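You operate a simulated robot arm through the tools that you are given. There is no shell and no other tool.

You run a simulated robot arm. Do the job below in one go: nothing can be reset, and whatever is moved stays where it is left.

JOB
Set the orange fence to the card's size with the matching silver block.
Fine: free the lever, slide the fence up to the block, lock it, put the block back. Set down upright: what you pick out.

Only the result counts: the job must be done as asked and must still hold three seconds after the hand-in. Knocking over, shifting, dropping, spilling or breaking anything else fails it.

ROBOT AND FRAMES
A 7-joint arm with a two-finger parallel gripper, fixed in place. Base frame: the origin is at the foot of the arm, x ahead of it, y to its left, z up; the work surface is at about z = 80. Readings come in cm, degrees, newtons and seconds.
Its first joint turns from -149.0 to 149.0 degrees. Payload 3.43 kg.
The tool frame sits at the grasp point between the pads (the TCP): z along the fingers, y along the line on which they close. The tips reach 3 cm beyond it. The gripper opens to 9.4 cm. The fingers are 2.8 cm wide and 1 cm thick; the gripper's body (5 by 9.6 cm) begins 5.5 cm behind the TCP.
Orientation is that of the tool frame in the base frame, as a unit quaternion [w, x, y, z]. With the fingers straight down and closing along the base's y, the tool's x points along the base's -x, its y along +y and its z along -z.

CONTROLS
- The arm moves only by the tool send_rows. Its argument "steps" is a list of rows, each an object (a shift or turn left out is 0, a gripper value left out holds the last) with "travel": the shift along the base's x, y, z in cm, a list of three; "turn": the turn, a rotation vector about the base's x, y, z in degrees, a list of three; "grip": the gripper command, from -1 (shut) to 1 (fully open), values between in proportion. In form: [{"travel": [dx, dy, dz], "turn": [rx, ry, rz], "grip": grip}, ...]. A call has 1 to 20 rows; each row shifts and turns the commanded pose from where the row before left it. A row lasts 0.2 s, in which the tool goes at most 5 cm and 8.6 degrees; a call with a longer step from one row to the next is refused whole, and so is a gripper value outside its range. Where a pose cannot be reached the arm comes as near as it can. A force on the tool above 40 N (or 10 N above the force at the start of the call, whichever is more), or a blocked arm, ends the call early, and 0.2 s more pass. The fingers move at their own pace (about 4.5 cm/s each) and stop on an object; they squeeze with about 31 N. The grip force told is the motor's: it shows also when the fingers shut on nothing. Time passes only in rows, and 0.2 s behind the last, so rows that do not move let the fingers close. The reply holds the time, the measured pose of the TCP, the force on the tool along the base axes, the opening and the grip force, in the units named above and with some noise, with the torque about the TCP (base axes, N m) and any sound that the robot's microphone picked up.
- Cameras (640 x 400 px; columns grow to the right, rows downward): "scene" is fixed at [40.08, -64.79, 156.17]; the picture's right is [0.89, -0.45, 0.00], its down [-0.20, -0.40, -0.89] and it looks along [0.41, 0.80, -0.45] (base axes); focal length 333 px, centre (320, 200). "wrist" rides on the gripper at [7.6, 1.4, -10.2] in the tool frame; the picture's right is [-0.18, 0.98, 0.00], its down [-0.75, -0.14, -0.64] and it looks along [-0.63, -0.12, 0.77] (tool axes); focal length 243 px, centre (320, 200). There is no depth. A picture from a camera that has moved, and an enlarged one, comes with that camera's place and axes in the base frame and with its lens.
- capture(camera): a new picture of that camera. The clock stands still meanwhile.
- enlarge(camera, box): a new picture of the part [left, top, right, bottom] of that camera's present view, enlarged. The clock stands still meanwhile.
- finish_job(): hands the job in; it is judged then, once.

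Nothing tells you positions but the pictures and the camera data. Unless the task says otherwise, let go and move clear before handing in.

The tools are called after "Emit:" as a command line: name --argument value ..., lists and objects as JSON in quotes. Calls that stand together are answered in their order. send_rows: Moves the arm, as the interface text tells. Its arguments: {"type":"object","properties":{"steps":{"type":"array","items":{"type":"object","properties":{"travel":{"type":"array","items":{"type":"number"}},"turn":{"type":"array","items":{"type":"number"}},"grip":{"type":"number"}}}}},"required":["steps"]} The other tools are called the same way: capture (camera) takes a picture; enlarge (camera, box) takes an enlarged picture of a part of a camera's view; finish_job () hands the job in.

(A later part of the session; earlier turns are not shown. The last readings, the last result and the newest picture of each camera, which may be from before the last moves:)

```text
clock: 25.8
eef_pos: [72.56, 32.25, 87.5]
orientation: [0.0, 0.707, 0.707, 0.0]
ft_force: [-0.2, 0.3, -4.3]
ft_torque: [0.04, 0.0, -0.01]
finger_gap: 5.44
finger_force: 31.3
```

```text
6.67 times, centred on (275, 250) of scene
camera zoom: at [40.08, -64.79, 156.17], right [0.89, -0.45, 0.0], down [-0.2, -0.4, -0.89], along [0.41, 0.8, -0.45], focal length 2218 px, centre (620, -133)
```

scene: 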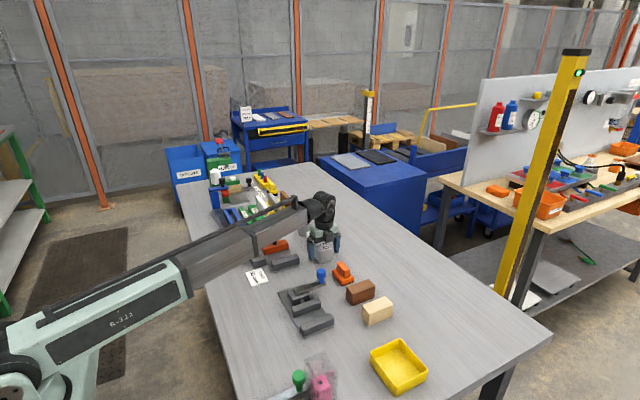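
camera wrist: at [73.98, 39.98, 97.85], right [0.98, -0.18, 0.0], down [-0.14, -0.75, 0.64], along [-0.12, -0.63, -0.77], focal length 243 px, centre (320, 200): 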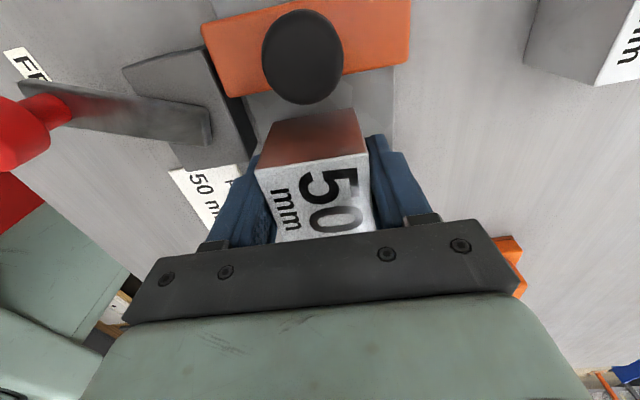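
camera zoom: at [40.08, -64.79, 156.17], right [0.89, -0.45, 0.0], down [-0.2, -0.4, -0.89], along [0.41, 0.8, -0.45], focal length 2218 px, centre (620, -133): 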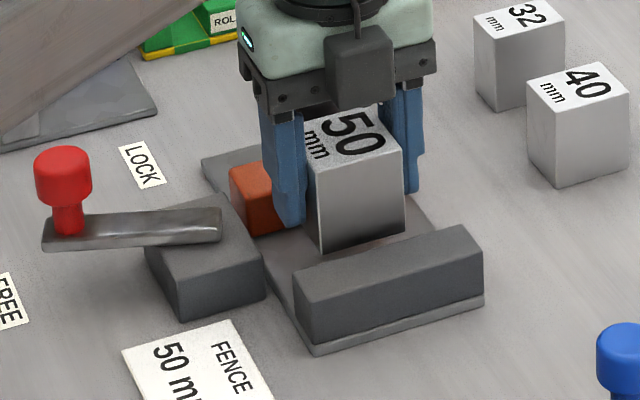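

There's clearance on all sides. I'll lower most of the way, then take small steps until it touches the plate.

Emit:
send_rows --steps '[{"travel": [0.1, 0, -1.0]}, {"travel": [0, 0, -0.8]}, {"travel": [0, 0, -0.3]}, {"travel": [0, 0, 0]}]'

Emit:
enlarge --camera "scene" --box '[240, 220, 310, 280]'

```text
clock: 26.8
eef_pos: [72.78, 32.45, 85.35]
orientation: [-0.001, 0.707, 0.707, 0.0]
ft_force: [-0.4, 0.0, -3.1]
ft_torque: [-0.01, -0.01, 0.02]
finger_gap: 5.44
finger_force: 30.8
```

```text
6.67 times, centred on (275, 250) of scene
camera zoom: at [40.08, -64.79, 156.17], right [0.89, -0.45, 0.0], down [-0.2, -0.4, -0.89], along [0.41, 0.8, -0.45], focal length 2218 px, centre (620, -133)
```

zoom: 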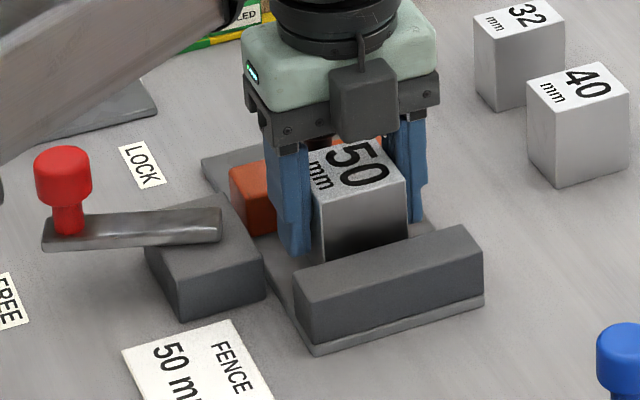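

Emit:
send_rows --steps '[{"travel": [0, 0, -0.2]}, {"travel": [0, 0, -0.15]}, {"travel": [0, 0, 0]}]'

```text
clock: 27.6
eef_pos: [72.7, 32.33, 85.12]
orientation: [0.0, 0.707, 0.707, 0.0]
ft_force: [-0.4, -0.3, -3.5]
ft_torque: [-0.01, -0.04, 0.0]
finger_gap: 5.41
finger_force: 31.3
```

The block is still hanging free at TCP z of about 85.1. I'll continue down in 0.1 cm steps.

Emit:
send_rows --steps '[{"travel": [0, 0, -0.1]}, {"travel": [0, 0, -0.1]}, {"travel": [0, 0, 0]}]'

Emit:
send_rows --steps '[{"travel": [0, 0, -0.1]}, {"travel": [0, 0, 0]}]'

Emit:
send_rows --steps '[{"travel": [0, 0, -0.1]}, {"travel": [0, 0, 0]}]'

```text
clock: 28.4
eef_pos: [72.83, 32.37, 85.08]
orientation: [0.0, 0.707, 0.707, 0.001]
ft_force: [-0.7, 0.0, -3.5]
ft_torque: [-0.03, -0.02, 0.04]
finger_gap: 5.44
finger_force: 30.7
```

```text
clock: 29.0
eef_pos: [72.73, 32.28, 84.86]
orientation: [0.0, 0.707, 0.708, 0.0]
ft_force: [-0.1, 0.5, 2.4]
ft_torque: [-0.09, 0.05, 0.0]
finger_gap: 5.41
finger_force: 30.7
```

```text
clock: 29.6
eef_pos: [72.71, 32.26, 84.8]
orientation: [0.001, 0.707, 0.707, 0.0]
ft_force: [0.5, 2.7, 17.0]
ft_torque: [-0.25, 0.1, 0.01]
finger_gap: 5.44
finger_force: 31.1
```

The block touched the plate at TCP z of about 84.85. I'll lift a hair to unload it and slide it gently toward the stop, watching the y force.

Emit:
send_rows --steps '[{"travel": [0, 0, 0.14]}, {"travel": [0, -0.25, 0]}, {"travel": [0, -0.25, 0]}, {"travel": [0, 0, 0]}]'

Emit:
enlarge --camera "scene" --box '[240, 220, 310, 280]'

Emit:
capture --camera "wrist"

```text
clock: 30.6
eef_pos: [72.85, 31.72, 84.9]
orientation: [0.0, 0.708, 0.707, 0.0]
ft_force: [0.1, 0.7, -2.0]
ft_torque: [0.08, -0.09, 0.02]
finger_gap: 5.42
finger_force: 31.1
```

```text
6.67 times, centred on (275, 250) of scene
camera zoom: at [40.08, -64.79, 156.17], right [0.89, -0.45, 0.0], down [-0.2, -0.4, -0.89], along [0.41, 0.8, -0.45], focal length 2218 px, centre (620, -133)
```

zoom: 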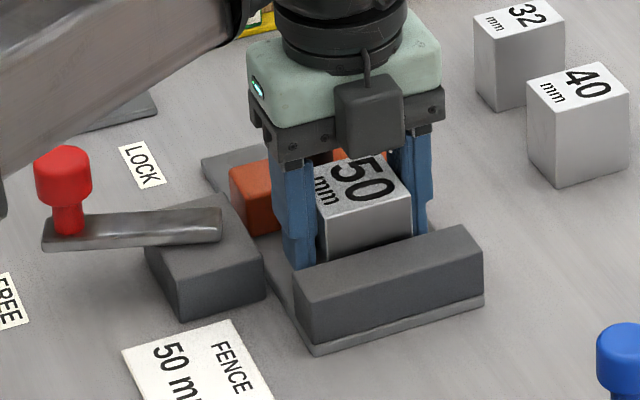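

```text
taken
camera wrist: at [74.17, 39.45, 95.12], right [0.98, -0.18, 0.0], down [-0.14, -0.75, 0.64], along [-0.12, -0.63, -0.77], focal length 243 px, centre (320, 200)
```

wrist: 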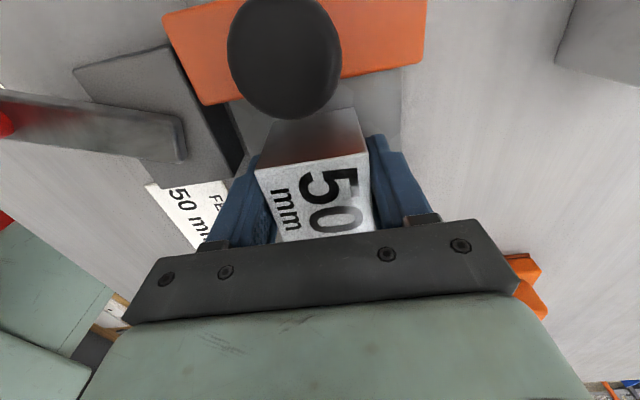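

There's no contact yet, with TCP y at about 31.8. I'll keep moving toward the stop in 0.1 cm steps.

Emit:
send_rows --steps '[{"travel": [0, -0.1, 0]}, {"travel": [0, -0.1, 0]}, {"travel": [0, 0, 0]}]'

Emit:
send_rows --steps '[{"travel": [0, -0.1, 0]}, {"travel": [0, 0, 0]}]'

Emit:
send_rows --steps '[{"travel": [0, -0.1, 0]}, {"travel": [0, 0, 0]}]'

```text
clock: 31.4
eef_pos: [72.77, 31.59, 84.85]
orientation: [0.0, 0.707, 0.708, 0.0]
ft_force: [0.4, 1.9, 3.1]
ft_torque: [-0.06, -0.03, 0.02]
finger_gap: 5.42
finger_force: 31.6
```

```text
clock: 32.0
eef_pos: [72.74, 31.58, 84.78]
orientation: [0.0, 0.707, 0.707, 0.0]
ft_force: [0.5, 5.2, 10.9]
ft_torque: [-0.14, 0.08, -0.03]
finger_gap: 5.41
finger_force: 31.2
```

```text
clock: 32.6
eef_pos: [72.59, 31.47, 84.82]
orientation: [0.001, 0.707, 0.708, 0.001]
ft_force: [3.2, 8.7, 12.4]
ft_torque: [-0.21, 0.06, -0.08]
finger_gap: 5.43
finger_force: 30.7
```

The y force is rising, but so is the z force, so some of it is plate friction. I'll unload z slightly and read again.

Emit:
send_rows --steps '[{"travel": [0, 0, 0.1]}, {"travel": [0, 0, 0]}]'

Emit:
enlarge --camera "scene" --box '[250, 230, 300, 275]'

Emit:
capture --camera "wrist"

```text
clock: 33.2
eef_pos: [72.64, 31.41, 84.83]
orientation: [0.0, 0.707, 0.707, -0.001]
ft_force: [-2.0, 9.8, -6.5]
ft_torque: [0.26, -0.04, -0.17]
finger_gap: 5.41
finger_force: 30.8
```

```text
8.89 times, centred on (275, 252) of scene
camera zoom: at [40.08, -64.79, 156.17], right [0.89, -0.45, 0.0], down [-0.2, -0.4, -0.89], along [0.41, 0.8, -0.45], focal length 2958 px, centre (720, -267)
```

zoom: 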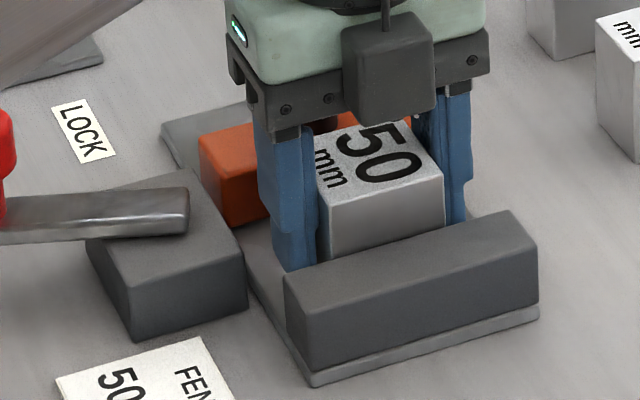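

```text
taken
camera wrist: at [74.17, 39.18, 95.14], right [0.98, -0.18, 0.0], down [-0.14, -0.75, 0.64], along [-0.12, -0.63, -0.77], focal length 243 px, centre (320, 200)
```

wrist: 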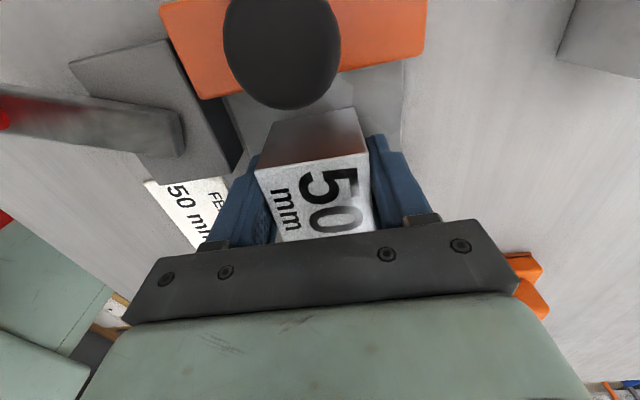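

The block rests against the stop at about 10 N with TCP y of about 31.54. I'll ease off, set it down, open slightly and rise.

Emit:
send_rows --steps '[{"travel": [0, 0.05, -0.05]}, {"travel": [0, 0, 0]}]'

Emit:
send_rows --steps '[{"travel": [0, 0, 0], "grip": 0.38}, {"travel": [0, 0, 0]}, {"travel": [0, 0, 0]}, {"travel": [0, 0, 0]}]'

Emit:
capture --camera "wrist"

Emit:
enlarge --camera "scene" --box '[250, 230, 300, 275]'

```text
clock: 33.8
eef_pos: [72.62, 31.43, 84.82]
orientation: [0.001, 0.707, 0.707, 0.0]
ft_force: [-2.3, 10.4, -4.9]
ft_torque: [0.26, 0.1, -0.06]
finger_gap: 5.42
finger_force: 31.4
```

```text
clock: 34.8
eef_pos: [72.72, 31.5, 84.82]
orientation: [0.0, 0.707, 0.707, 0.0]
ft_force: [0.4, 0.4, 0.7]
ft_torque: [0.02, 0.01, 0.02]
finger_gap: 6.5
finger_force: 0.1
```

```text
taken
camera wrist: at [74.18, 39.14, 95.17], right [0.98, -0.18, 0.0], down [-0.14, -0.75, 0.64], along [-0.12, -0.63, -0.77], focal length 243 px, centre (320, 200)
```

wrist: 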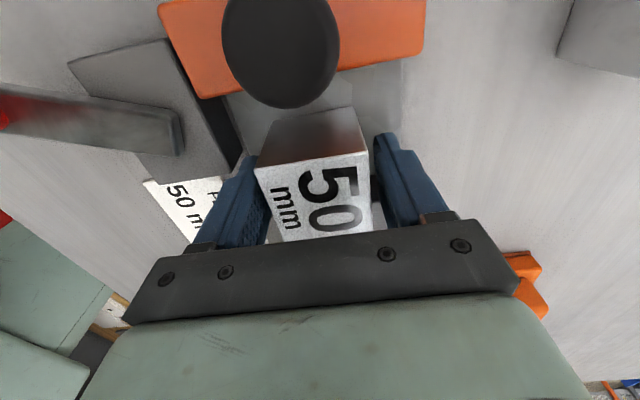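

```text
8.89 times, centred on (275, 252) of scene
camera zoom: at [40.08, -64.79, 156.17], right [0.89, -0.45, 0.0], down [-0.2, -0.4, -0.89], along [0.41, 0.8, -0.45], focal length 2958 px, centre (720, -267)
```

zoom: 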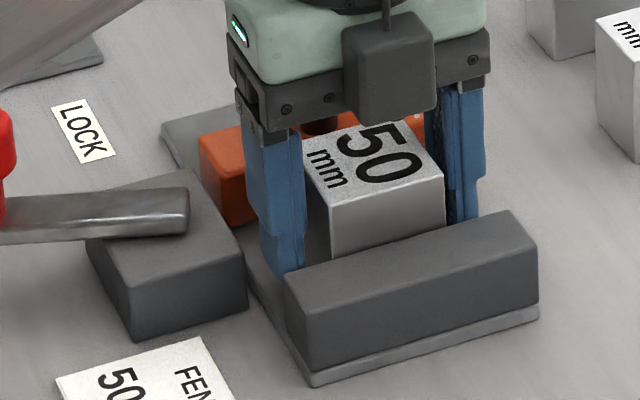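

The block stands upright against the stop and the fingers are open. I'll rise straight up and move behind the fence with the fingers shut, ready to push it.

Emit:
send_rows --steps '[{"travel": [0, 0, 1.0]}, {"travel": [0, 0, 2.5]}, {"travel": [0, 0, 3.5]}, {"travel": [0, 0, 4.0]}, {"travel": [0, 2.0, 1.5]}, {"travel": [0, 3.5, 0]}, {"travel": [0, 3.5, 0]}, {"travel": [0, 3.5, 0], "grip": -1}, {"travel": [0, 0, 0]}, {"travel": [0, 0, 0]}, {"travel": [0, 0, 0]}, {"travel": [0, 0, 0]}]'

Emit:
capture --camera "wrist"

Emit:
enlarge --camera "scene" --box '[220, 200, 320, 290]'

```text
clock: 37.4
eef_pos: [72.69, 43.88, 97.23]
orientation: [0.0, 0.707, 0.707, 0.0]
ft_force: [0.1, 0.5, 0.3]
ft_torque: [0.04, 0.03, -0.04]
finger_gap: 0.0
finger_force: 31.3
```

```text
taken
camera wrist: at [74.13, 51.48, 107.47], right [0.98, -0.18, 0.0], down [-0.14, -0.75, 0.64], along [-0.12, -0.63, -0.77], focal length 243 px, centre (320, 200)
```

wrist: 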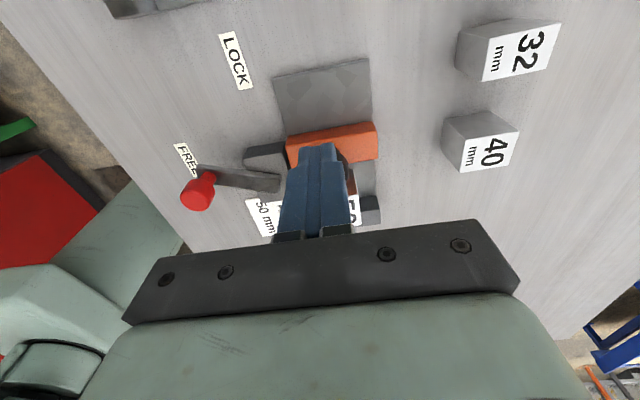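

```text
4.44 times, centred on (270, 245) of scene
camera zoom: at [40.08, -64.79, 156.17], right [0.89, -0.45, 0.0], down [-0.2, -0.4, -0.89], along [0.41, 0.8, -0.45], focal length 1479 px, centre (542, 0)
```

zoom: 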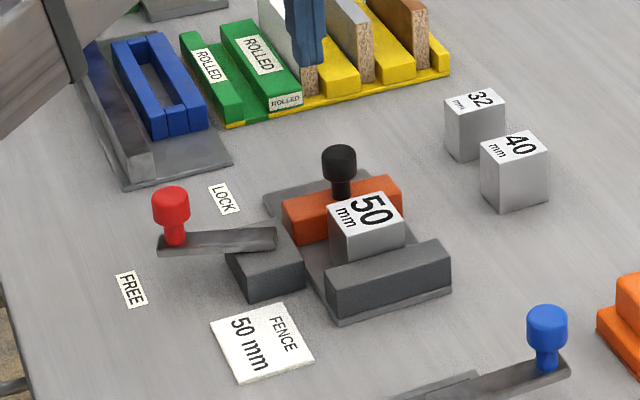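

The block stands neatly against the stop. I'll lower the shut fingers behind the fence.

Emit:
send_rows --steps '[{"travel": [0, 0, -3.0]}, {"travel": [0, 0, -3.0]}, {"travel": [0, 0, -3.0]}, {"travel": [0, 0, -2.0]}, {"travel": [0, 0, -1.1]}, {"travel": [0, 0, 0]}]'

Emit:
capture --camera "wrist"

Emit:
enlarge --camera "scene" --box '[240, 210, 310, 270]'

```text
clock: 38.8
eef_pos: [72.77, 43.96, 85.23]
orientation: [0.0, 0.707, 0.708, 0.0]
ft_force: [-0.3, -0.7, -0.2]
ft_torque: [0.01, 0.03, 0.0]
finger_gap: 0.0
finger_force: 30.5
```

```text
taken
camera wrist: at [74.17, 51.63, 95.48], right [0.98, -0.18, 0.0], down [-0.14, -0.75, 0.64], along [-0.12, -0.63, -0.77], focal length 243 px, centre (320, 200)
```

wrist: 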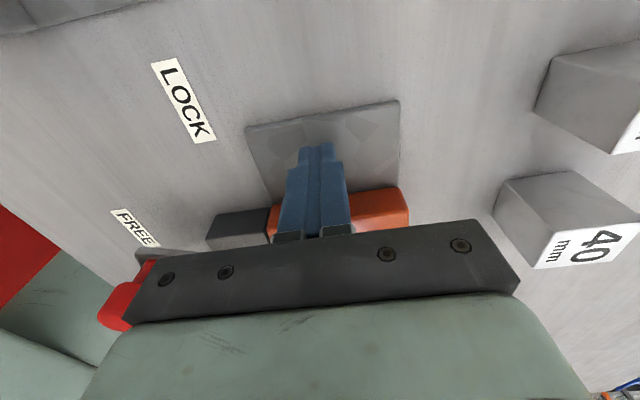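

```text
6.67 times, centred on (275, 240) of scene
camera zoom: at [40.08, -64.79, 156.17], right [0.89, -0.45, 0.0], down [-0.2, -0.4, -0.89], along [0.41, 0.8, -0.45], focal length 2218 px, centre (620, -67)
```

zoom: 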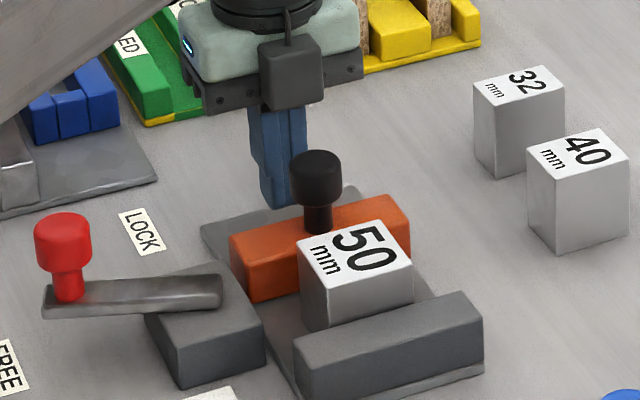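

The fingers are behind the fence and centred on it. I'll advance toward the fence's back face and start pushing gently.

Emit:
send_rows --steps '[{"travel": [0, -0.6, 0]}, {"travel": [0, -0.6, 0]}, {"travel": [0, -0.5, 0]}, {"travel": [0, -0.4, 0]}, {"travel": [0, -0.3, 0]}, {"travel": [0, 0, 0]}]'

Emit:
enlarge --camera "scene" --box '[240, 210, 310, 270]'

Emit:
capture --camera "wrist"

```text
clock: 40.2
eef_pos: [72.63, 41.54, 85.18]
orientation: [-0.001, 0.707, 0.707, 0.001]
ft_force: [0.8, 0.2, 0.7]
ft_torque: [-0.03, 0.0, 0.0]
finger_gap: 0.01
finger_force: 30.6
```

```text
6.67 times, centred on (275, 240) of scene
camera zoom: at [40.08, -64.79, 156.17], right [0.89, -0.45, 0.0], down [-0.2, -0.4, -0.89], along [0.41, 0.8, -0.45], focal length 2218 px, centre (620, -67)
```

zoom: 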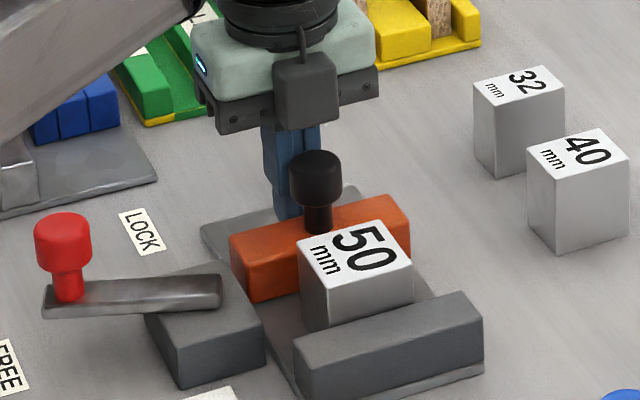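

```text
taken
camera wrist: at [74.18, 49.2, 95.54], right [0.98, -0.18, 0.0], down [-0.14, -0.75, 0.64], along [-0.12, -0.63, -0.77], focal length 243 px, centre (320, 200)
```

wrist: 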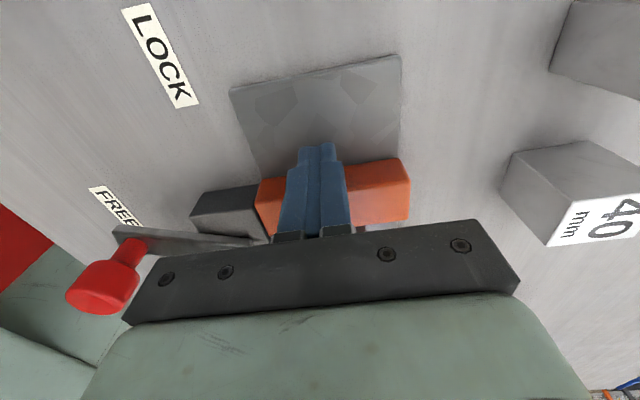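

The fingers are almost at the fence's back face and the gripper body clears the black knob. I'll keep going slowly into contact.

Emit:
send_rows --steps '[{"travel": [0, -0.2, 0]}, {"travel": [0, -0.2, 0]}, {"travel": [0, -0.2, 0]}, {"travel": [0, -0.2, 0]}, {"travel": [0, -0.2, 0]}]'

Emit:
enlarge --camera "scene" --box '[240, 210, 310, 270]'

```text
clock: 41.4
eef_pos: [72.83, 40.52, 85.38]
orientation: [0.0, 0.707, 0.707, 0.0]
ft_force: [0.5, -0.2, -0.5]
ft_torque: [0.06, -0.03, 0.0]
finger_gap: 0.01
finger_force: 30.7
```

```text
6.67 times, centred on (275, 240) of scene
camera zoom: at [40.08, -64.79, 156.17], right [0.89, -0.45, 0.0], down [-0.2, -0.4, -0.89], along [0.41, 0.8, -0.45], focal length 2218 px, centre (620, -67)
```

zoom: 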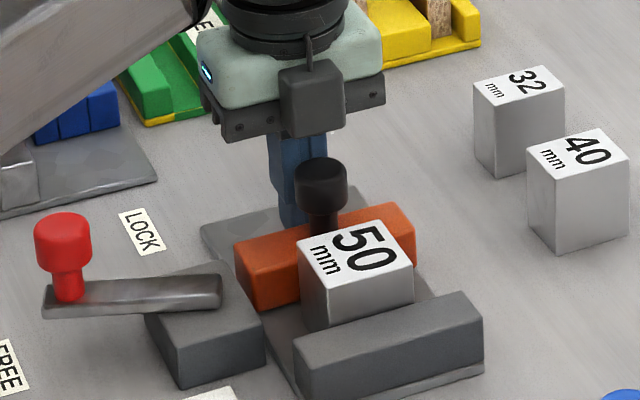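

The fence is sliding freely with almost no force. I'll continue until it's near the block.

Emit:
send_rows --steps '[{"travel": [0, -0.2, 0]}, {"travel": [0, -0.2, 0]}, {"travel": [0, -0.2, 0]}, {"travel": [0, -0.2, 0]}, {"travel": [0, -0.2, 0]}, {"travel": [0, -0.2, 0]}, {"travel": [0, -0.2, 0]}]'

Emit:
enlarge --camera "scene" --box '[240, 210, 310, 270]'

Emit:
capture --camera "wrist"

```text
clock: 43.0
eef_pos: [72.71, 39.22, 85.34]
orientation: [0.0, 0.707, 0.707, 0.0]
ft_force: [0.0, -0.1, 0.2]
ft_torque: [0.04, 0.03, -0.01]
finger_gap: 0.0
finger_force: 30.9
```

```text
6.67 times, centred on (275, 240) of scene
camera zoom: at [40.08, -64.79, 156.17], right [0.89, -0.45, 0.0], down [-0.2, -0.4, -0.89], along [0.41, 0.8, -0.45], focal length 2218 px, centre (620, -67)
```

zoom: 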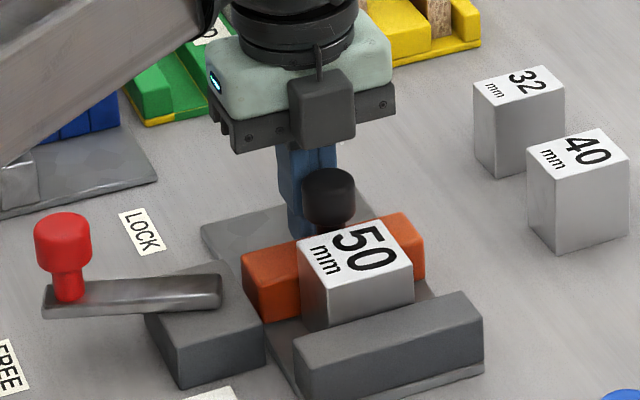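

```text
taken
camera wrist: at [74.29, 46.91, 95.56], right [0.98, -0.18, 0.0], down [-0.14, -0.75, 0.64], along [-0.12, -0.63, -0.77], focal length 243 px, centre (320, 200)
```

wrist: 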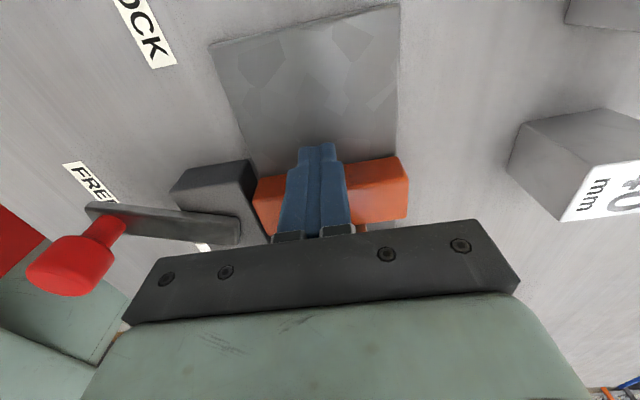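

The fence follows with about 0.9 cm to go before it meets the block. I'll slow the steps now.

Emit:
send_rows --steps '[{"travel": [0, -0.15, 0]}, {"travel": [0, -0.15, 0]}, {"travel": [0, -0.15, 0]}, {"travel": [0, 0, 0]}]'

Emit:
send_rows --steps '[{"travel": [0, -0.1, 0]}, {"travel": [0, 0, 0]}]'

Emit:
send_rows --steps '[{"travel": [0, -0.1, 0]}, {"travel": [0, 0, 0]}]'

Emit:
enlarge --camera "scene" --box '[250, 220, 305, 270]'

```text
clock: 44.0
eef_pos: [72.72, 38.86, 85.26]
orientation: [0.0, 0.707, 0.707, 0.001]
ft_force: [1.4, 10.6, 3.0]
ft_torque: [0.09, -0.08, -0.05]
finger_gap: 0.0
finger_force: 30.9
```

```text
clock: 44.6
eef_pos: [72.73, 38.89, 85.17]
orientation: [-0.001, 0.706, 0.708, 0.001]
ft_force: [1.3, 28.2, 0.7]
ft_torque: [0.43, -0.4, -0.05]
finger_gap: 0.01
finger_force: 31.3
```

```text
clock: 45.2
eef_pos: [72.7, 38.93, 85.19]
orientation: [-0.003, 0.706, 0.708, 0.002]
ft_force: [-0.7, 38.6, -5.4]
ft_torque: [0.6, -0.48, -0.07]
finger_gap: 0.02
finger_force: 30.6
```

```text
8.00 times, centred on (278, 245) of scene
camera zoom: at [40.08, -64.79, 156.17], right [0.89, -0.45, 0.0], down [-0.2, -0.4, -0.89], along [0.41, 0.8, -0.45], focal length 2662 px, centre (660, -160)
```

zoom: 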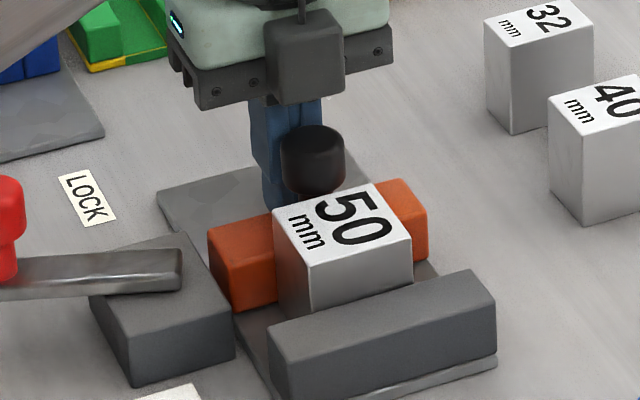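

There's firm contact at nearly 39 N, so the fence is up against the block. I'll back off, rise, and look from above to verify.

Emit:
send_rows --steps '[{"travel": [0, 0.2, 0]}, {"travel": [0, 0.3, 0]}, {"travel": [0, 0.5, 0]}, {"travel": [0, 1.0, 0]}, {"travel": [0, 1.5, 0]}, {"travel": [0, 0, 2.5]}, {"travel": [0, 0, 3.5]}, {"travel": [0, 0, 4.0]}, {"travel": [0, 0, 4.0]}, {"travel": [0, 0, 4.0]}, {"travel": [0, 0, 0]}]'

Emit:
capture --camera "wrist"

Emit:
enlarge --camera "scene" --box '[250, 220, 305, 270]'

```text
clock: 47.6
eef_pos: [72.66, 42.19, 103.5]
orientation: [0.0, 0.707, 0.708, 0.0]
ft_force: [-0.5, -1.2, 0.1]
ft_torque: [0.01, -0.01, 0.02]
finger_gap: 0.0
finger_force: 30.8
```

```text
taken
camera wrist: at [74.09, 49.89, 113.73], right [0.98, -0.18, 0.0], down [-0.14, -0.75, 0.64], along [-0.12, -0.63, -0.77], focal length 243 px, centre (320, 200)
```

wrist: 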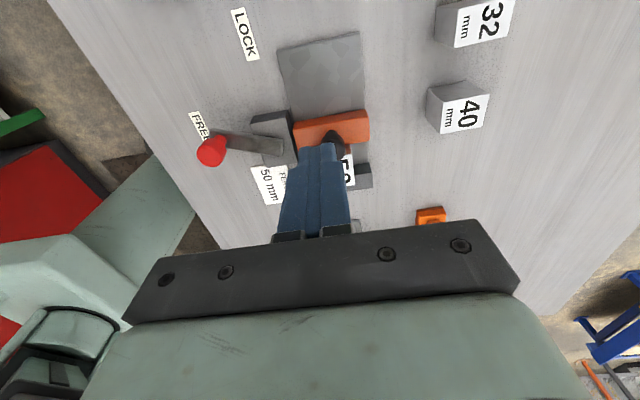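

```text
8.00 times, centred on (278, 245) of scene
camera zoom: at [40.08, -64.79, 156.17], right [0.89, -0.45, 0.0], down [-0.2, -0.4, -0.89], along [0.41, 0.8, -0.45], focal length 2662 px, centre (660, -160)
```

zoom: 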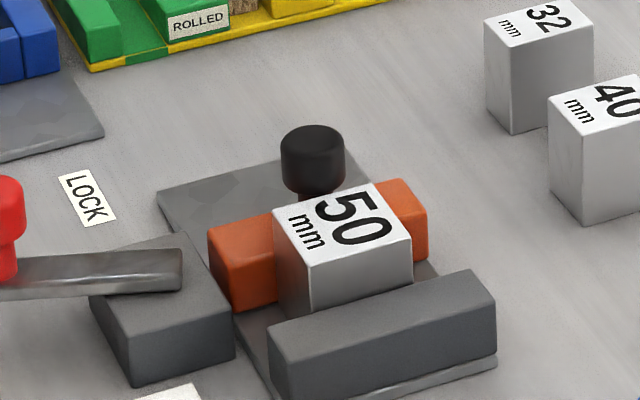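

The fence looks snug on the block. I'll move over toward the lever and check the gap from above on the way.

Emit:
send_rows --steps '[{"travel": [-1.14, -0.45, 0.25], "turn": [0, 0, 6.25], "grip": 1}, {"travel": [-1.14, -0.45, 0.25], "turn": [0, 0, 6.25]}, {"travel": [-1.14, -0.45, 0.25], "turn": [0, 0, 6.25]}, {"travel": [-1.14, -0.45, 0.25], "turn": [0, 0, 6.25]}, {"travel": [-1.14, -0.45, 0.25], "turn": [0, 0, 6.25]}, {"travel": [-1.14, -0.45, 0.25], "turn": [0, 0, 6.25]}, {"travel": [-1.14, -0.45, 0.25], "turn": [0, 0, 6.25]}, {"travel": [-1.14, -0.45, 0.25], "turn": [0, 0, 6.25]}, {"travel": [-1.14, -0.45, 0.25], "turn": [0, 0, 6.25]}, {"travel": [-1.14, -0.45, 0.25], "turn": [0, 0, 6.25]}, {"travel": [-1.14, -0.45, 0.25], "turn": [0, 0, 6.25]}, {"travel": [-1.14, -0.45, 0.25], "turn": [0, 0, 6.25]}, {"travel": [0, 0, 0]}, {"travel": [0, 0, 0]}]'

Emit:
capture --camera "wrist"

Emit:
enlarge --camera "wrist" --box '[270, 60, 400, 190]'

```text
clock: 50.6
eef_pos: [59.1, 36.81, 106.24]
orientation: [0.0, 0.129, 0.992, 0.0]
ft_force: [0.4, -0.5, -0.7]
ft_torque: [0.03, 0.0, 0.04]
finger_gap: 9.37
finger_force: 0.1
```

```text
taken
camera wrist: at [52.09, 40.14, 116.53], right [0.43, 0.9, 0.0], down [0.69, -0.33, 0.64], along [0.58, -0.28, -0.77], focal length 243 px, centre (320, 200)
```

wrist: 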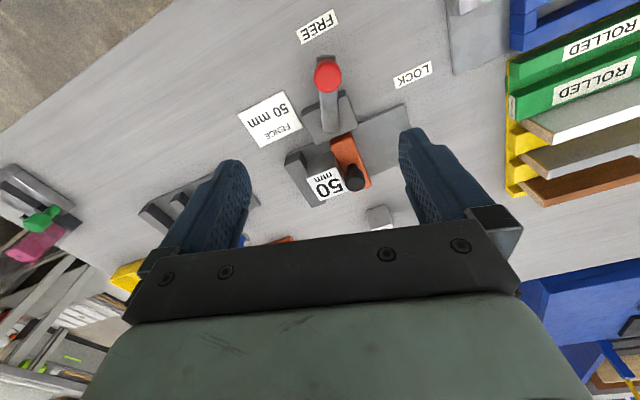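

```text
3.08 times, centred on (335, 125) of wrist
camera zoom: at [52.09, 40.14, 116.53], right [0.43, 0.9, 0.0], down [0.69, -0.33, 0.64], along [0.58, -0.28, -0.77], focal length 746 px, centre (274, 431)
```

zoom: 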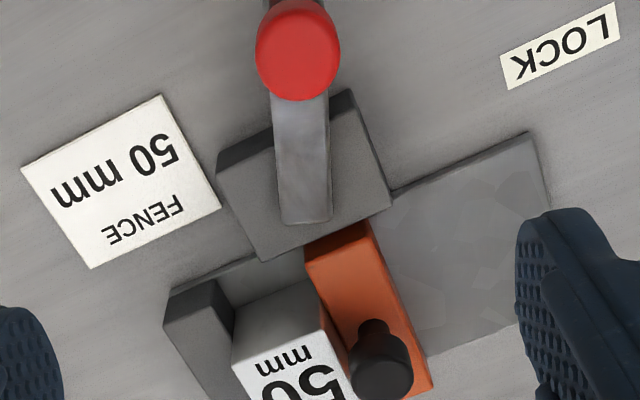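

From above, the block sits between the stop and the fence. I'll enlarge the two contact lines.

Emit:
enlarge --camera "wrist" --box '[295, 125, 375, 210]'

Emit:
enlarge --camera "scene" --box '[262, 232, 302, 262]'

```text
4.71 times, centred on (335, 168) of wrist
camera zoom: at [52.09, 40.14, 116.53], right [0.43, 0.9, 0.0], down [0.69, -0.33, 0.64], along [0.58, -0.28, -0.77], focal length 1142 px, centre (249, 353)
```

zoom: 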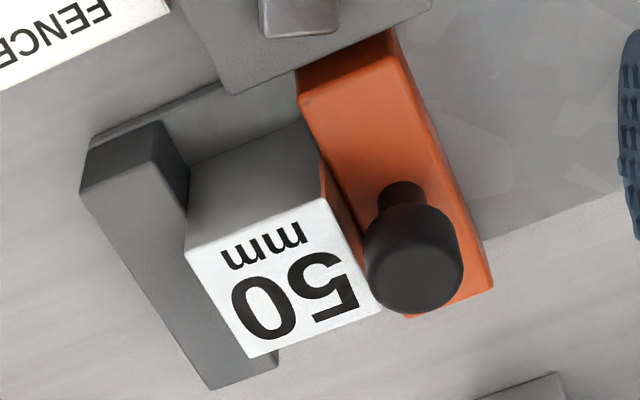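

```text
13.33 times, centred on (282, 247) of scene
camera zoom: at [40.08, -64.79, 156.17], right [0.89, -0.45, 0.0], down [-0.2, -0.4, -0.89], along [0.41, 0.8, -0.45], focal length 4437 px, centre (827, -427)
```

zoom: 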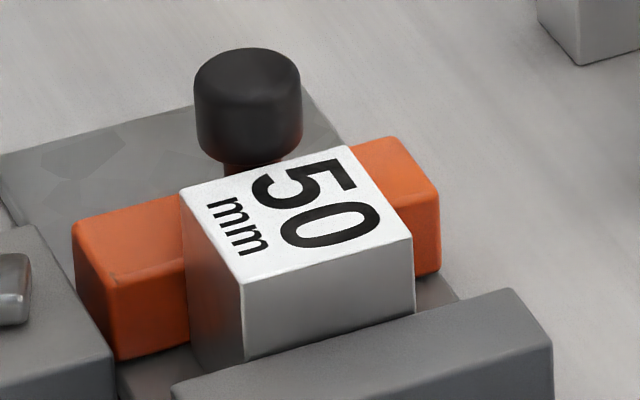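

My estimates leave some doubt about whether the fence truly touches the block. I'll line the camera up with that contact plane and look closely before locking.

Emit:
send_rows --steps '[{"travel": [1.2, -1.1, -1.5], "turn": [0, 0, 5]}, {"travel": [1.2, -1.1, -1.5], "turn": [0, 0, 5]}, {"travel": [1.2, -1.1, -1.5], "turn": [0, 0, 5]}, {"travel": [1.2, -1.1, -1.5]}, {"travel": [0, 0, 0]}, {"travel": [0, 0, 0]}]'

Emit:
capture --camera "wrist"

Emit:
enlarge --camera "wrist" --box '[265, 80, 385, 190]'

```text
clock: 52.0
eef_pos: [63.71, 32.16, 100.19]
orientation: [0.0, -0.001, 1.0, 0.0]
ft_force: [0.2, 0.5, 1.0]
ft_torque: [-0.01, 0.0, -0.01]
finger_gap: 9.4
finger_force: 0.1
```

```text
taken
camera wrist: at [56.14, 33.7, 110.4], right [0.18, 0.98, 0.0], down [0.75, -0.14, 0.64], along [0.63, -0.12, -0.77], focal length 243 px, centre (320, 200)
```

wrist: 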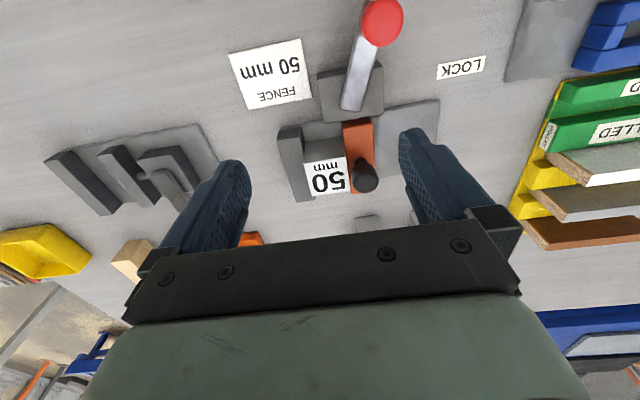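

```text
3.64 times, centred on (325, 135) of wrist
camera zoom: at [56.14, 33.7, 110.4], right [0.18, 0.98, 0.0], down [0.75, -0.14, 0.64], along [0.63, -0.12, -0.77], focal length 882 px, centre (302, 436)
```

zoom: 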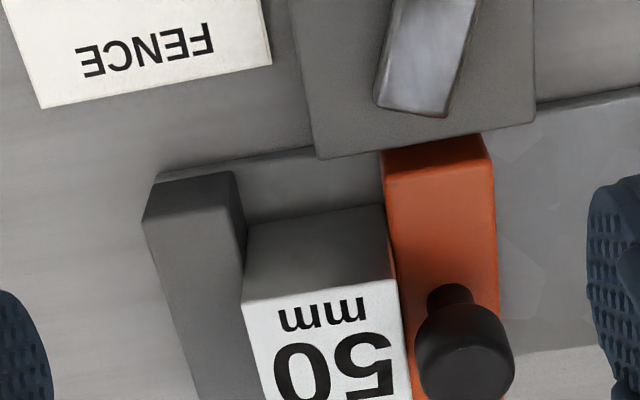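

The close view shows the block touching the stop on one side and the fence on the other: block back face y about 34.1, fence front about 34.15. Now I'll go to lock the lever, whose knob is at about (58.6, 38.0).

Emit:
send_rows --steps '[{"travel": [-1.68, 1.9, 0.5], "turn": [0, 0, -6.4], "grip": 0.17}, {"travel": [-1.68, 1.9, 0.5], "turn": [0, 0, -6.4]}, {"travel": [-1.68, 1.87, 0.5], "turn": [0, 0, -6.2]}, {"travel": [0, 0, -2.5]}, {"travel": [0, 0, -3.0]}, {"travel": [0, 0, -3.0]}, {"travel": [0, 0, 0]}, {"travel": [0, 0, 0]}]'

Emit:
capture --camera "wrist"

Emit:
enlarge --camera "scene" --box '[210, 200, 300, 280]'

```text
clock: 53.8
eef_pos: [58.85, 37.62, 93.47]
orientation: [0.001, 0.165, 0.986, 0.0]
ft_force: [0.0, 0.0, 0.4]
ft_torque: [-0.01, 0.0, 0.0]
finger_gap: 5.48
finger_force: 0.0
```

```text
taken
camera wrist: at [52.19, 41.48, 103.84], right [0.49, 0.87, 0.0], down [0.67, -0.38, 0.64], along [0.56, -0.32, -0.77], focal length 243 px, centre (320, 200)
```

wrist: 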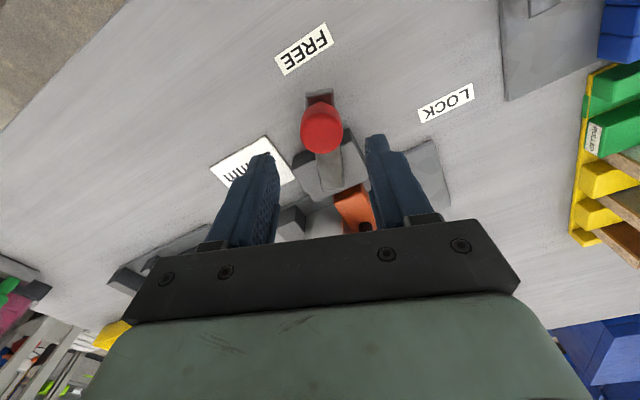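

```text
5.00 times, centred on (255, 240) of scene
camera zoom: at [40.08, -64.79, 156.17], right [0.89, -0.45, 0.0], down [-0.2, -0.4, -0.89], along [0.41, 0.8, -0.45], focal length 1664 px, centre (645, 0)
```

zoom: 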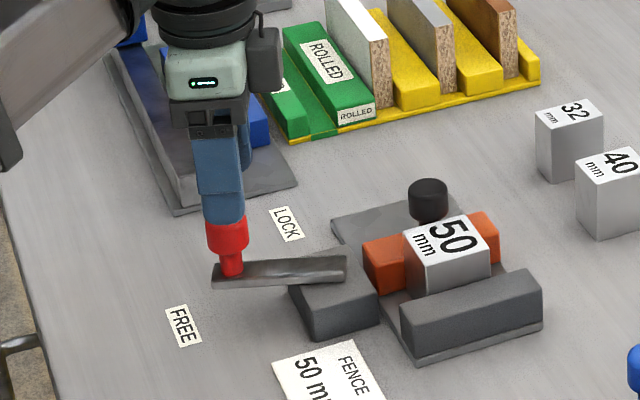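

The fingers straddle the red knob with a small offset. I'll correct it, descend to knob height and close to the loose cage.

Emit:
send_rows --steps '[{"travel": [-0.35, 0.35, -1.5]}, {"travel": [0, 0, -1.5]}, {"travel": [0, 0, -1.3]}, {"travel": [0, 0, -1.0]}, {"travel": [0, 0, 0], "grip": -0.19}, {"travel": [0, 0, 0]}, {"travel": [0, 0, 0]}]'

Emit:
capture --camera "wrist"

Emit:
enlarge --camera "scene" --box '[210, 200, 300, 280]'

```text
clock: 55.4
eef_pos: [58.52, 38.18, 87.93]
orientation: [0.001, 0.165, 0.986, 0.0]
ft_force: [-0.3, 0.2, 0.1]
ft_torque: [-0.01, -0.02, 0.01]
finger_gap: 3.79
finger_force: 0.2
```

```text
taken
camera wrist: at [51.83, 42.09, 98.27], right [0.49, 0.87, 0.0], down [0.67, -0.38, 0.64], along [0.56, -0.32, -0.77], focal length 243 px, centre (320, 200)
```

wrist: 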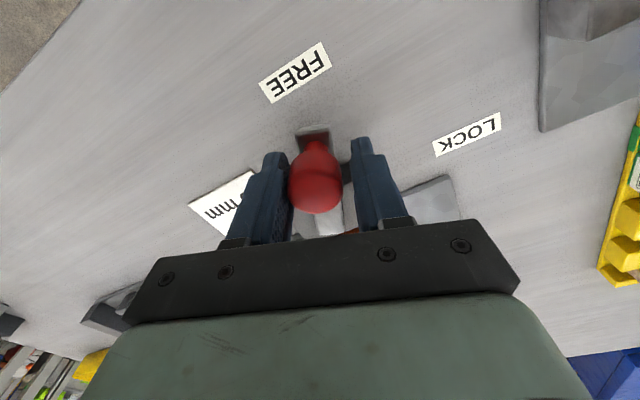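

```text
5.00 times, centred on (255, 240) of scene
camera zoom: at [40.08, -64.79, 156.17], right [0.89, -0.45, 0.0], down [-0.2, -0.4, -0.89], along [0.41, 0.8, -0.45], focal length 1664 px, centre (645, 0)
```

zoom: 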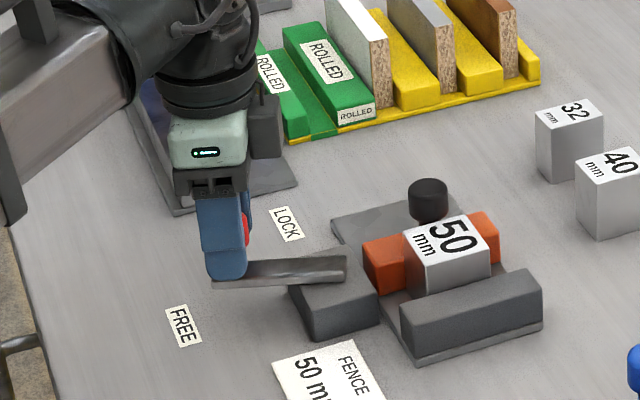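

The knob is caged. I'll swing the lever back toward LOCK for the first half of the arc.

Emit:
send_rows --steps '[{"travel": [0.253, 0.544, 0], "turn": [0, 0, -5.07]}, {"travel": [0.299, 0.519, 0], "turn": [0, 0, -5.07]}, {"travel": [0.341, 0.489, 0], "turn": [0, 0, -5.07]}, {"travel": [0.382, 0.459, 0], "turn": [0, 0, -5.07]}, {"travel": [0.418, 0.423, 0], "turn": [0, 0, -5.07]}, {"travel": [0.453, 0.385, 0], "turn": [0, 0, -5.07]}, {"travel": [0.482, 0.343, 0], "turn": [0, 0, -5.07]}]'

Emit:
capture --camera "wrist"

Emit:
enlarge --camera "scene" --box '[210, 200, 300, 280]'

```text
clock: 57.0
eef_pos: [61.09, 41.6, 87.94]
orientation: [0.0, 0.459, 0.889, 0.0]
ft_force: [0.2, -0.6, 1.2]
ft_torque: [0.01, 0.02, 0.0]
finger_gap: 3.82
finger_force: 0.4
```

```text
taken
camera wrist: at [57.82, 48.52, 98.19], right [0.91, 0.42, 0.0], down [0.32, -0.7, 0.64], along [0.27, -0.58, -0.77], focal length 243 px, centre (320, 200)
```

wrist: 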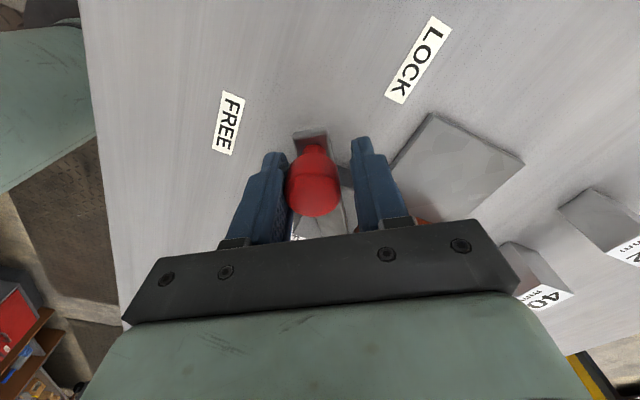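

```text
5.00 times, centred on (255, 240) of scene
camera zoom: at [40.08, -64.79, 156.17], right [0.89, -0.45, 0.0], down [-0.2, -0.4, -0.89], along [0.41, 0.8, -0.45], focal length 1664 px, centre (645, 0)
```

zoom: 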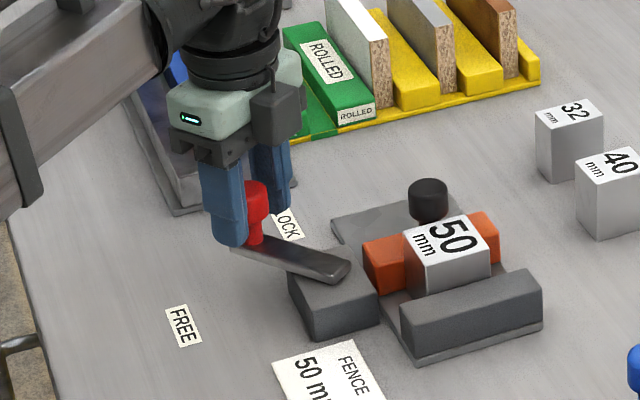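

The lever follows at about half-way. I'll continue to the LOCK end.

Emit:
send_rows --steps '[{"travel": [0.508, 0.301, 0], "turn": [0, 0, -5.07]}, {"travel": [0.533, 0.255, 0], "turn": [0, 0, -5.07]}, {"travel": [0.55, 0.208, 0], "turn": [0, 0, -5.07]}, {"travel": [0.566, 0.161, 0], "turn": [0, 0, -5.07]}, {"travel": [0.575, 0.11, 0], "turn": [0, 0, -5.07]}, {"travel": [0.583, 0.061, 0], "turn": [0, 0, -5.07]}]'

Emit:
capture --camera "wrist"

Emit:
enlarge --camera "scene" --box '[210, 200, 300, 280]'

```text
clock: 58.4
eef_pos: [64.53, 42.35, 88.12]
orientation: [0.0, 0.675, 0.737, 0.0]
ft_force: [-0.4, 1.4, -0.5]
ft_torque: [-0.01, -0.03, -0.02]
finger_gap: 3.82
finger_force: 0.7
```

```text
taken
camera wrist: at [65.28, 50.17, 98.24], right [1.0, -0.1, 0.0], down [-0.08, -0.76, 0.64], along [-0.06, -0.64, -0.77], focal length 243 px, centre (320, 200)
```

wrist: 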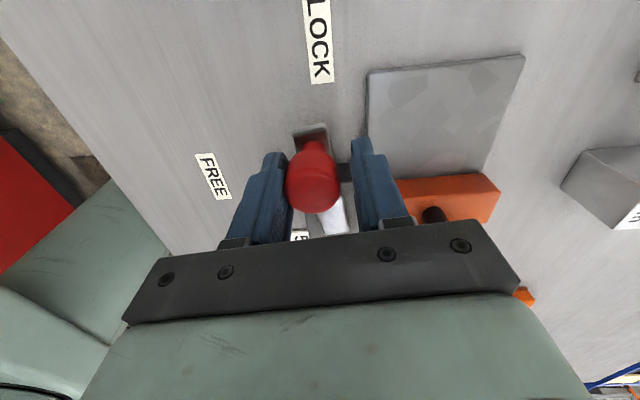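

```text
5.00 times, centred on (255, 240) of scene
camera zoom: at [40.08, -64.79, 156.17], right [0.89, -0.45, 0.0], down [-0.2, -0.4, -0.89], along [0.41, 0.8, -0.45], focal length 1664 px, centre (645, 0)
```

zoom: 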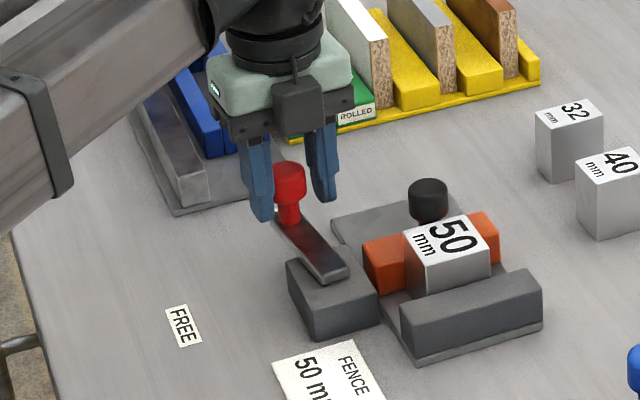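

The lever is almost at LOCK. I'll push on in small steps until I feel the end stop.

Emit:
send_rows --steps '[{"travel": [0.4, 0.02, 0], "turn": [0, 0, -3]}, {"travel": [0.2, 0, 0], "turn": [0, 0, -2]}, {"travel": [0, 0, 0]}]'

Emit:
send_rows --steps '[{"travel": [0.2, 0, 0]}, {"travel": [0, 0, 0]}]'

Emit:
send_rows --steps '[{"travel": [0.15, 0, 0]}, {"travel": [0, 0, 0]}]'

Emit:
enlarge --camera "scene" --box '[210, 200, 300, 280]'

```text
clock: 59.2
eef_pos: [65.1, 42.41, 88.02]
orientation: [0.0, 0.706, 0.708, 0.0]
ft_force: [-0.3, 1.2, 0.2]
ft_torque: [0.02, -0.01, 0.02]
finger_gap: 3.81
finger_force: 0.1
```

```text
clock: 59.8
eef_pos: [65.35, 42.54, 87.84]
orientation: [0.0, 0.707, 0.707, 0.0]
ft_force: [0.0, 0.5, 0.6]
ft_torque: [-0.02, -0.01, -0.01]
finger_gap: 3.8
finger_force: 0.0
```

```text
clock: 60.4
eef_pos: [65.49, 42.51, 87.97]
orientation: [0.0, 0.707, 0.708, 0.0]
ft_force: [-0.8, -0.1, -0.1]
ft_torque: [-0.04, 0.02, 0.0]
finger_gap: 3.81
finger_force: 0.0
```

```text
5.00 times, centred on (255, 240) of scene
camera zoom: at [40.08, -64.79, 156.17], right [0.89, -0.45, 0.0], down [-0.2, -0.4, -0.89], along [0.41, 0.8, -0.45], focal length 1664 px, centre (645, 0)
```

zoom: 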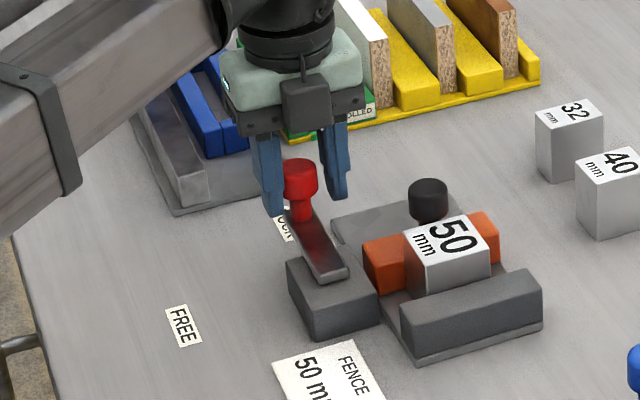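

There's no end-stop force yet. I'll continue in small increments.

Emit:
send_rows --steps '[{"travel": [0.1, 0, 0]}, {"travel": [0, 0, 0]}]'

Emit:
send_rows --steps '[{"travel": [0.1, 0, 0]}, {"travel": [0, 0, 0]}]'

Emit:
send_rows --steps '[{"travel": [0.1, 0, 0]}, {"travel": [0, 0, 0]}]'

Emit:
capture --camera "wrist"

```text
clock: 61.0
eef_pos: [65.57, 42.45, 87.88]
orientation: [-0.001, 0.707, 0.707, 0.0]
ft_force: [-3.7, 0.8, 0.4]
ft_torque: [0.02, 0.01, -0.02]
finger_gap: 3.98
finger_force: 1.6
```

```text
clock: 61.6
eef_pos: [65.54, 42.41, 87.94]
orientation: [-0.001, 0.707, 0.707, 0.0]
ft_force: [-5.7, 1.0, 0.5]
ft_torque: [0.04, 0.04, -0.01]
finger_gap: 4.16
finger_force: 3.7
```

```text
clock: 62.2
eef_pos: [65.71, 42.56, 87.99]
orientation: [0.0, 0.707, 0.707, 0.001]
ft_force: [-9.3, 1.3, 2.0]
ft_torque: [-0.02, 0.03, -0.04]
finger_gap: 4.25
finger_force: 4.6
```

```text
taken
camera wrist: at [67.1, 50.11, 98.17], right [0.98, -0.18, 0.0], down [-0.14, -0.75, 0.64], along [-0.12, -0.63, -0.77], focal length 243 px, centre (320, 200)
```

wrist: 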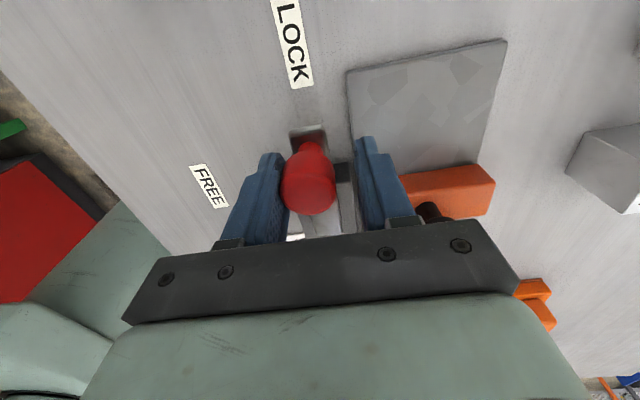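

The lever is meeting its end stop. I'll push a bit harder to make sure it's fully home.

Emit:
send_rows --steps '[{"travel": [0.15, 0, 0]}, {"travel": [0.15, 0, 0]}, {"travel": [0, 0, 0]}]'

Emit:
enlarge --camera "wrist" --box '[220, 60, 420, 240]'

Emit:
enlarge --camera "scene" --box '[230, 220, 300, 280]'

```text
clock: 63.0
eef_pos: [66.04, 42.37, 88.06]
orientation: [-0.001, 0.707, 0.708, -0.001]
ft_force: [-15.6, -3.6, -3.4]
ft_torque: [0.0, -0.12, 0.07]
finger_gap: 4.72
finger_force: 8.2
```

```text
2.22 times, centred on (320, 150) of wrist
camera zoom: at [67.36, 50.14, 98.22], right [0.98, -0.18, 0.0], down [-0.14, -0.75, 0.64], along [-0.12, -0.63, -0.77], focal length 539 px, centre (320, 311)
```

zoom: 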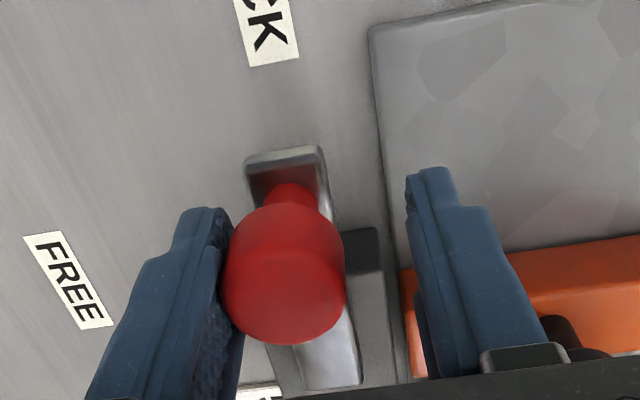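

```text
6.67 times, centred on (265, 250) of scene
camera zoom: at [40.08, -64.79, 156.17], right [0.89, -0.45, 0.0], down [-0.2, -0.4, -0.89], along [0.41, 0.8, -0.45], focal length 2218 px, centre (687, -133)
```

zoom: 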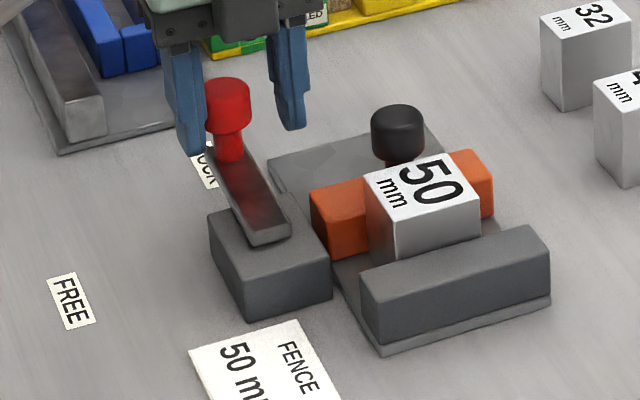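

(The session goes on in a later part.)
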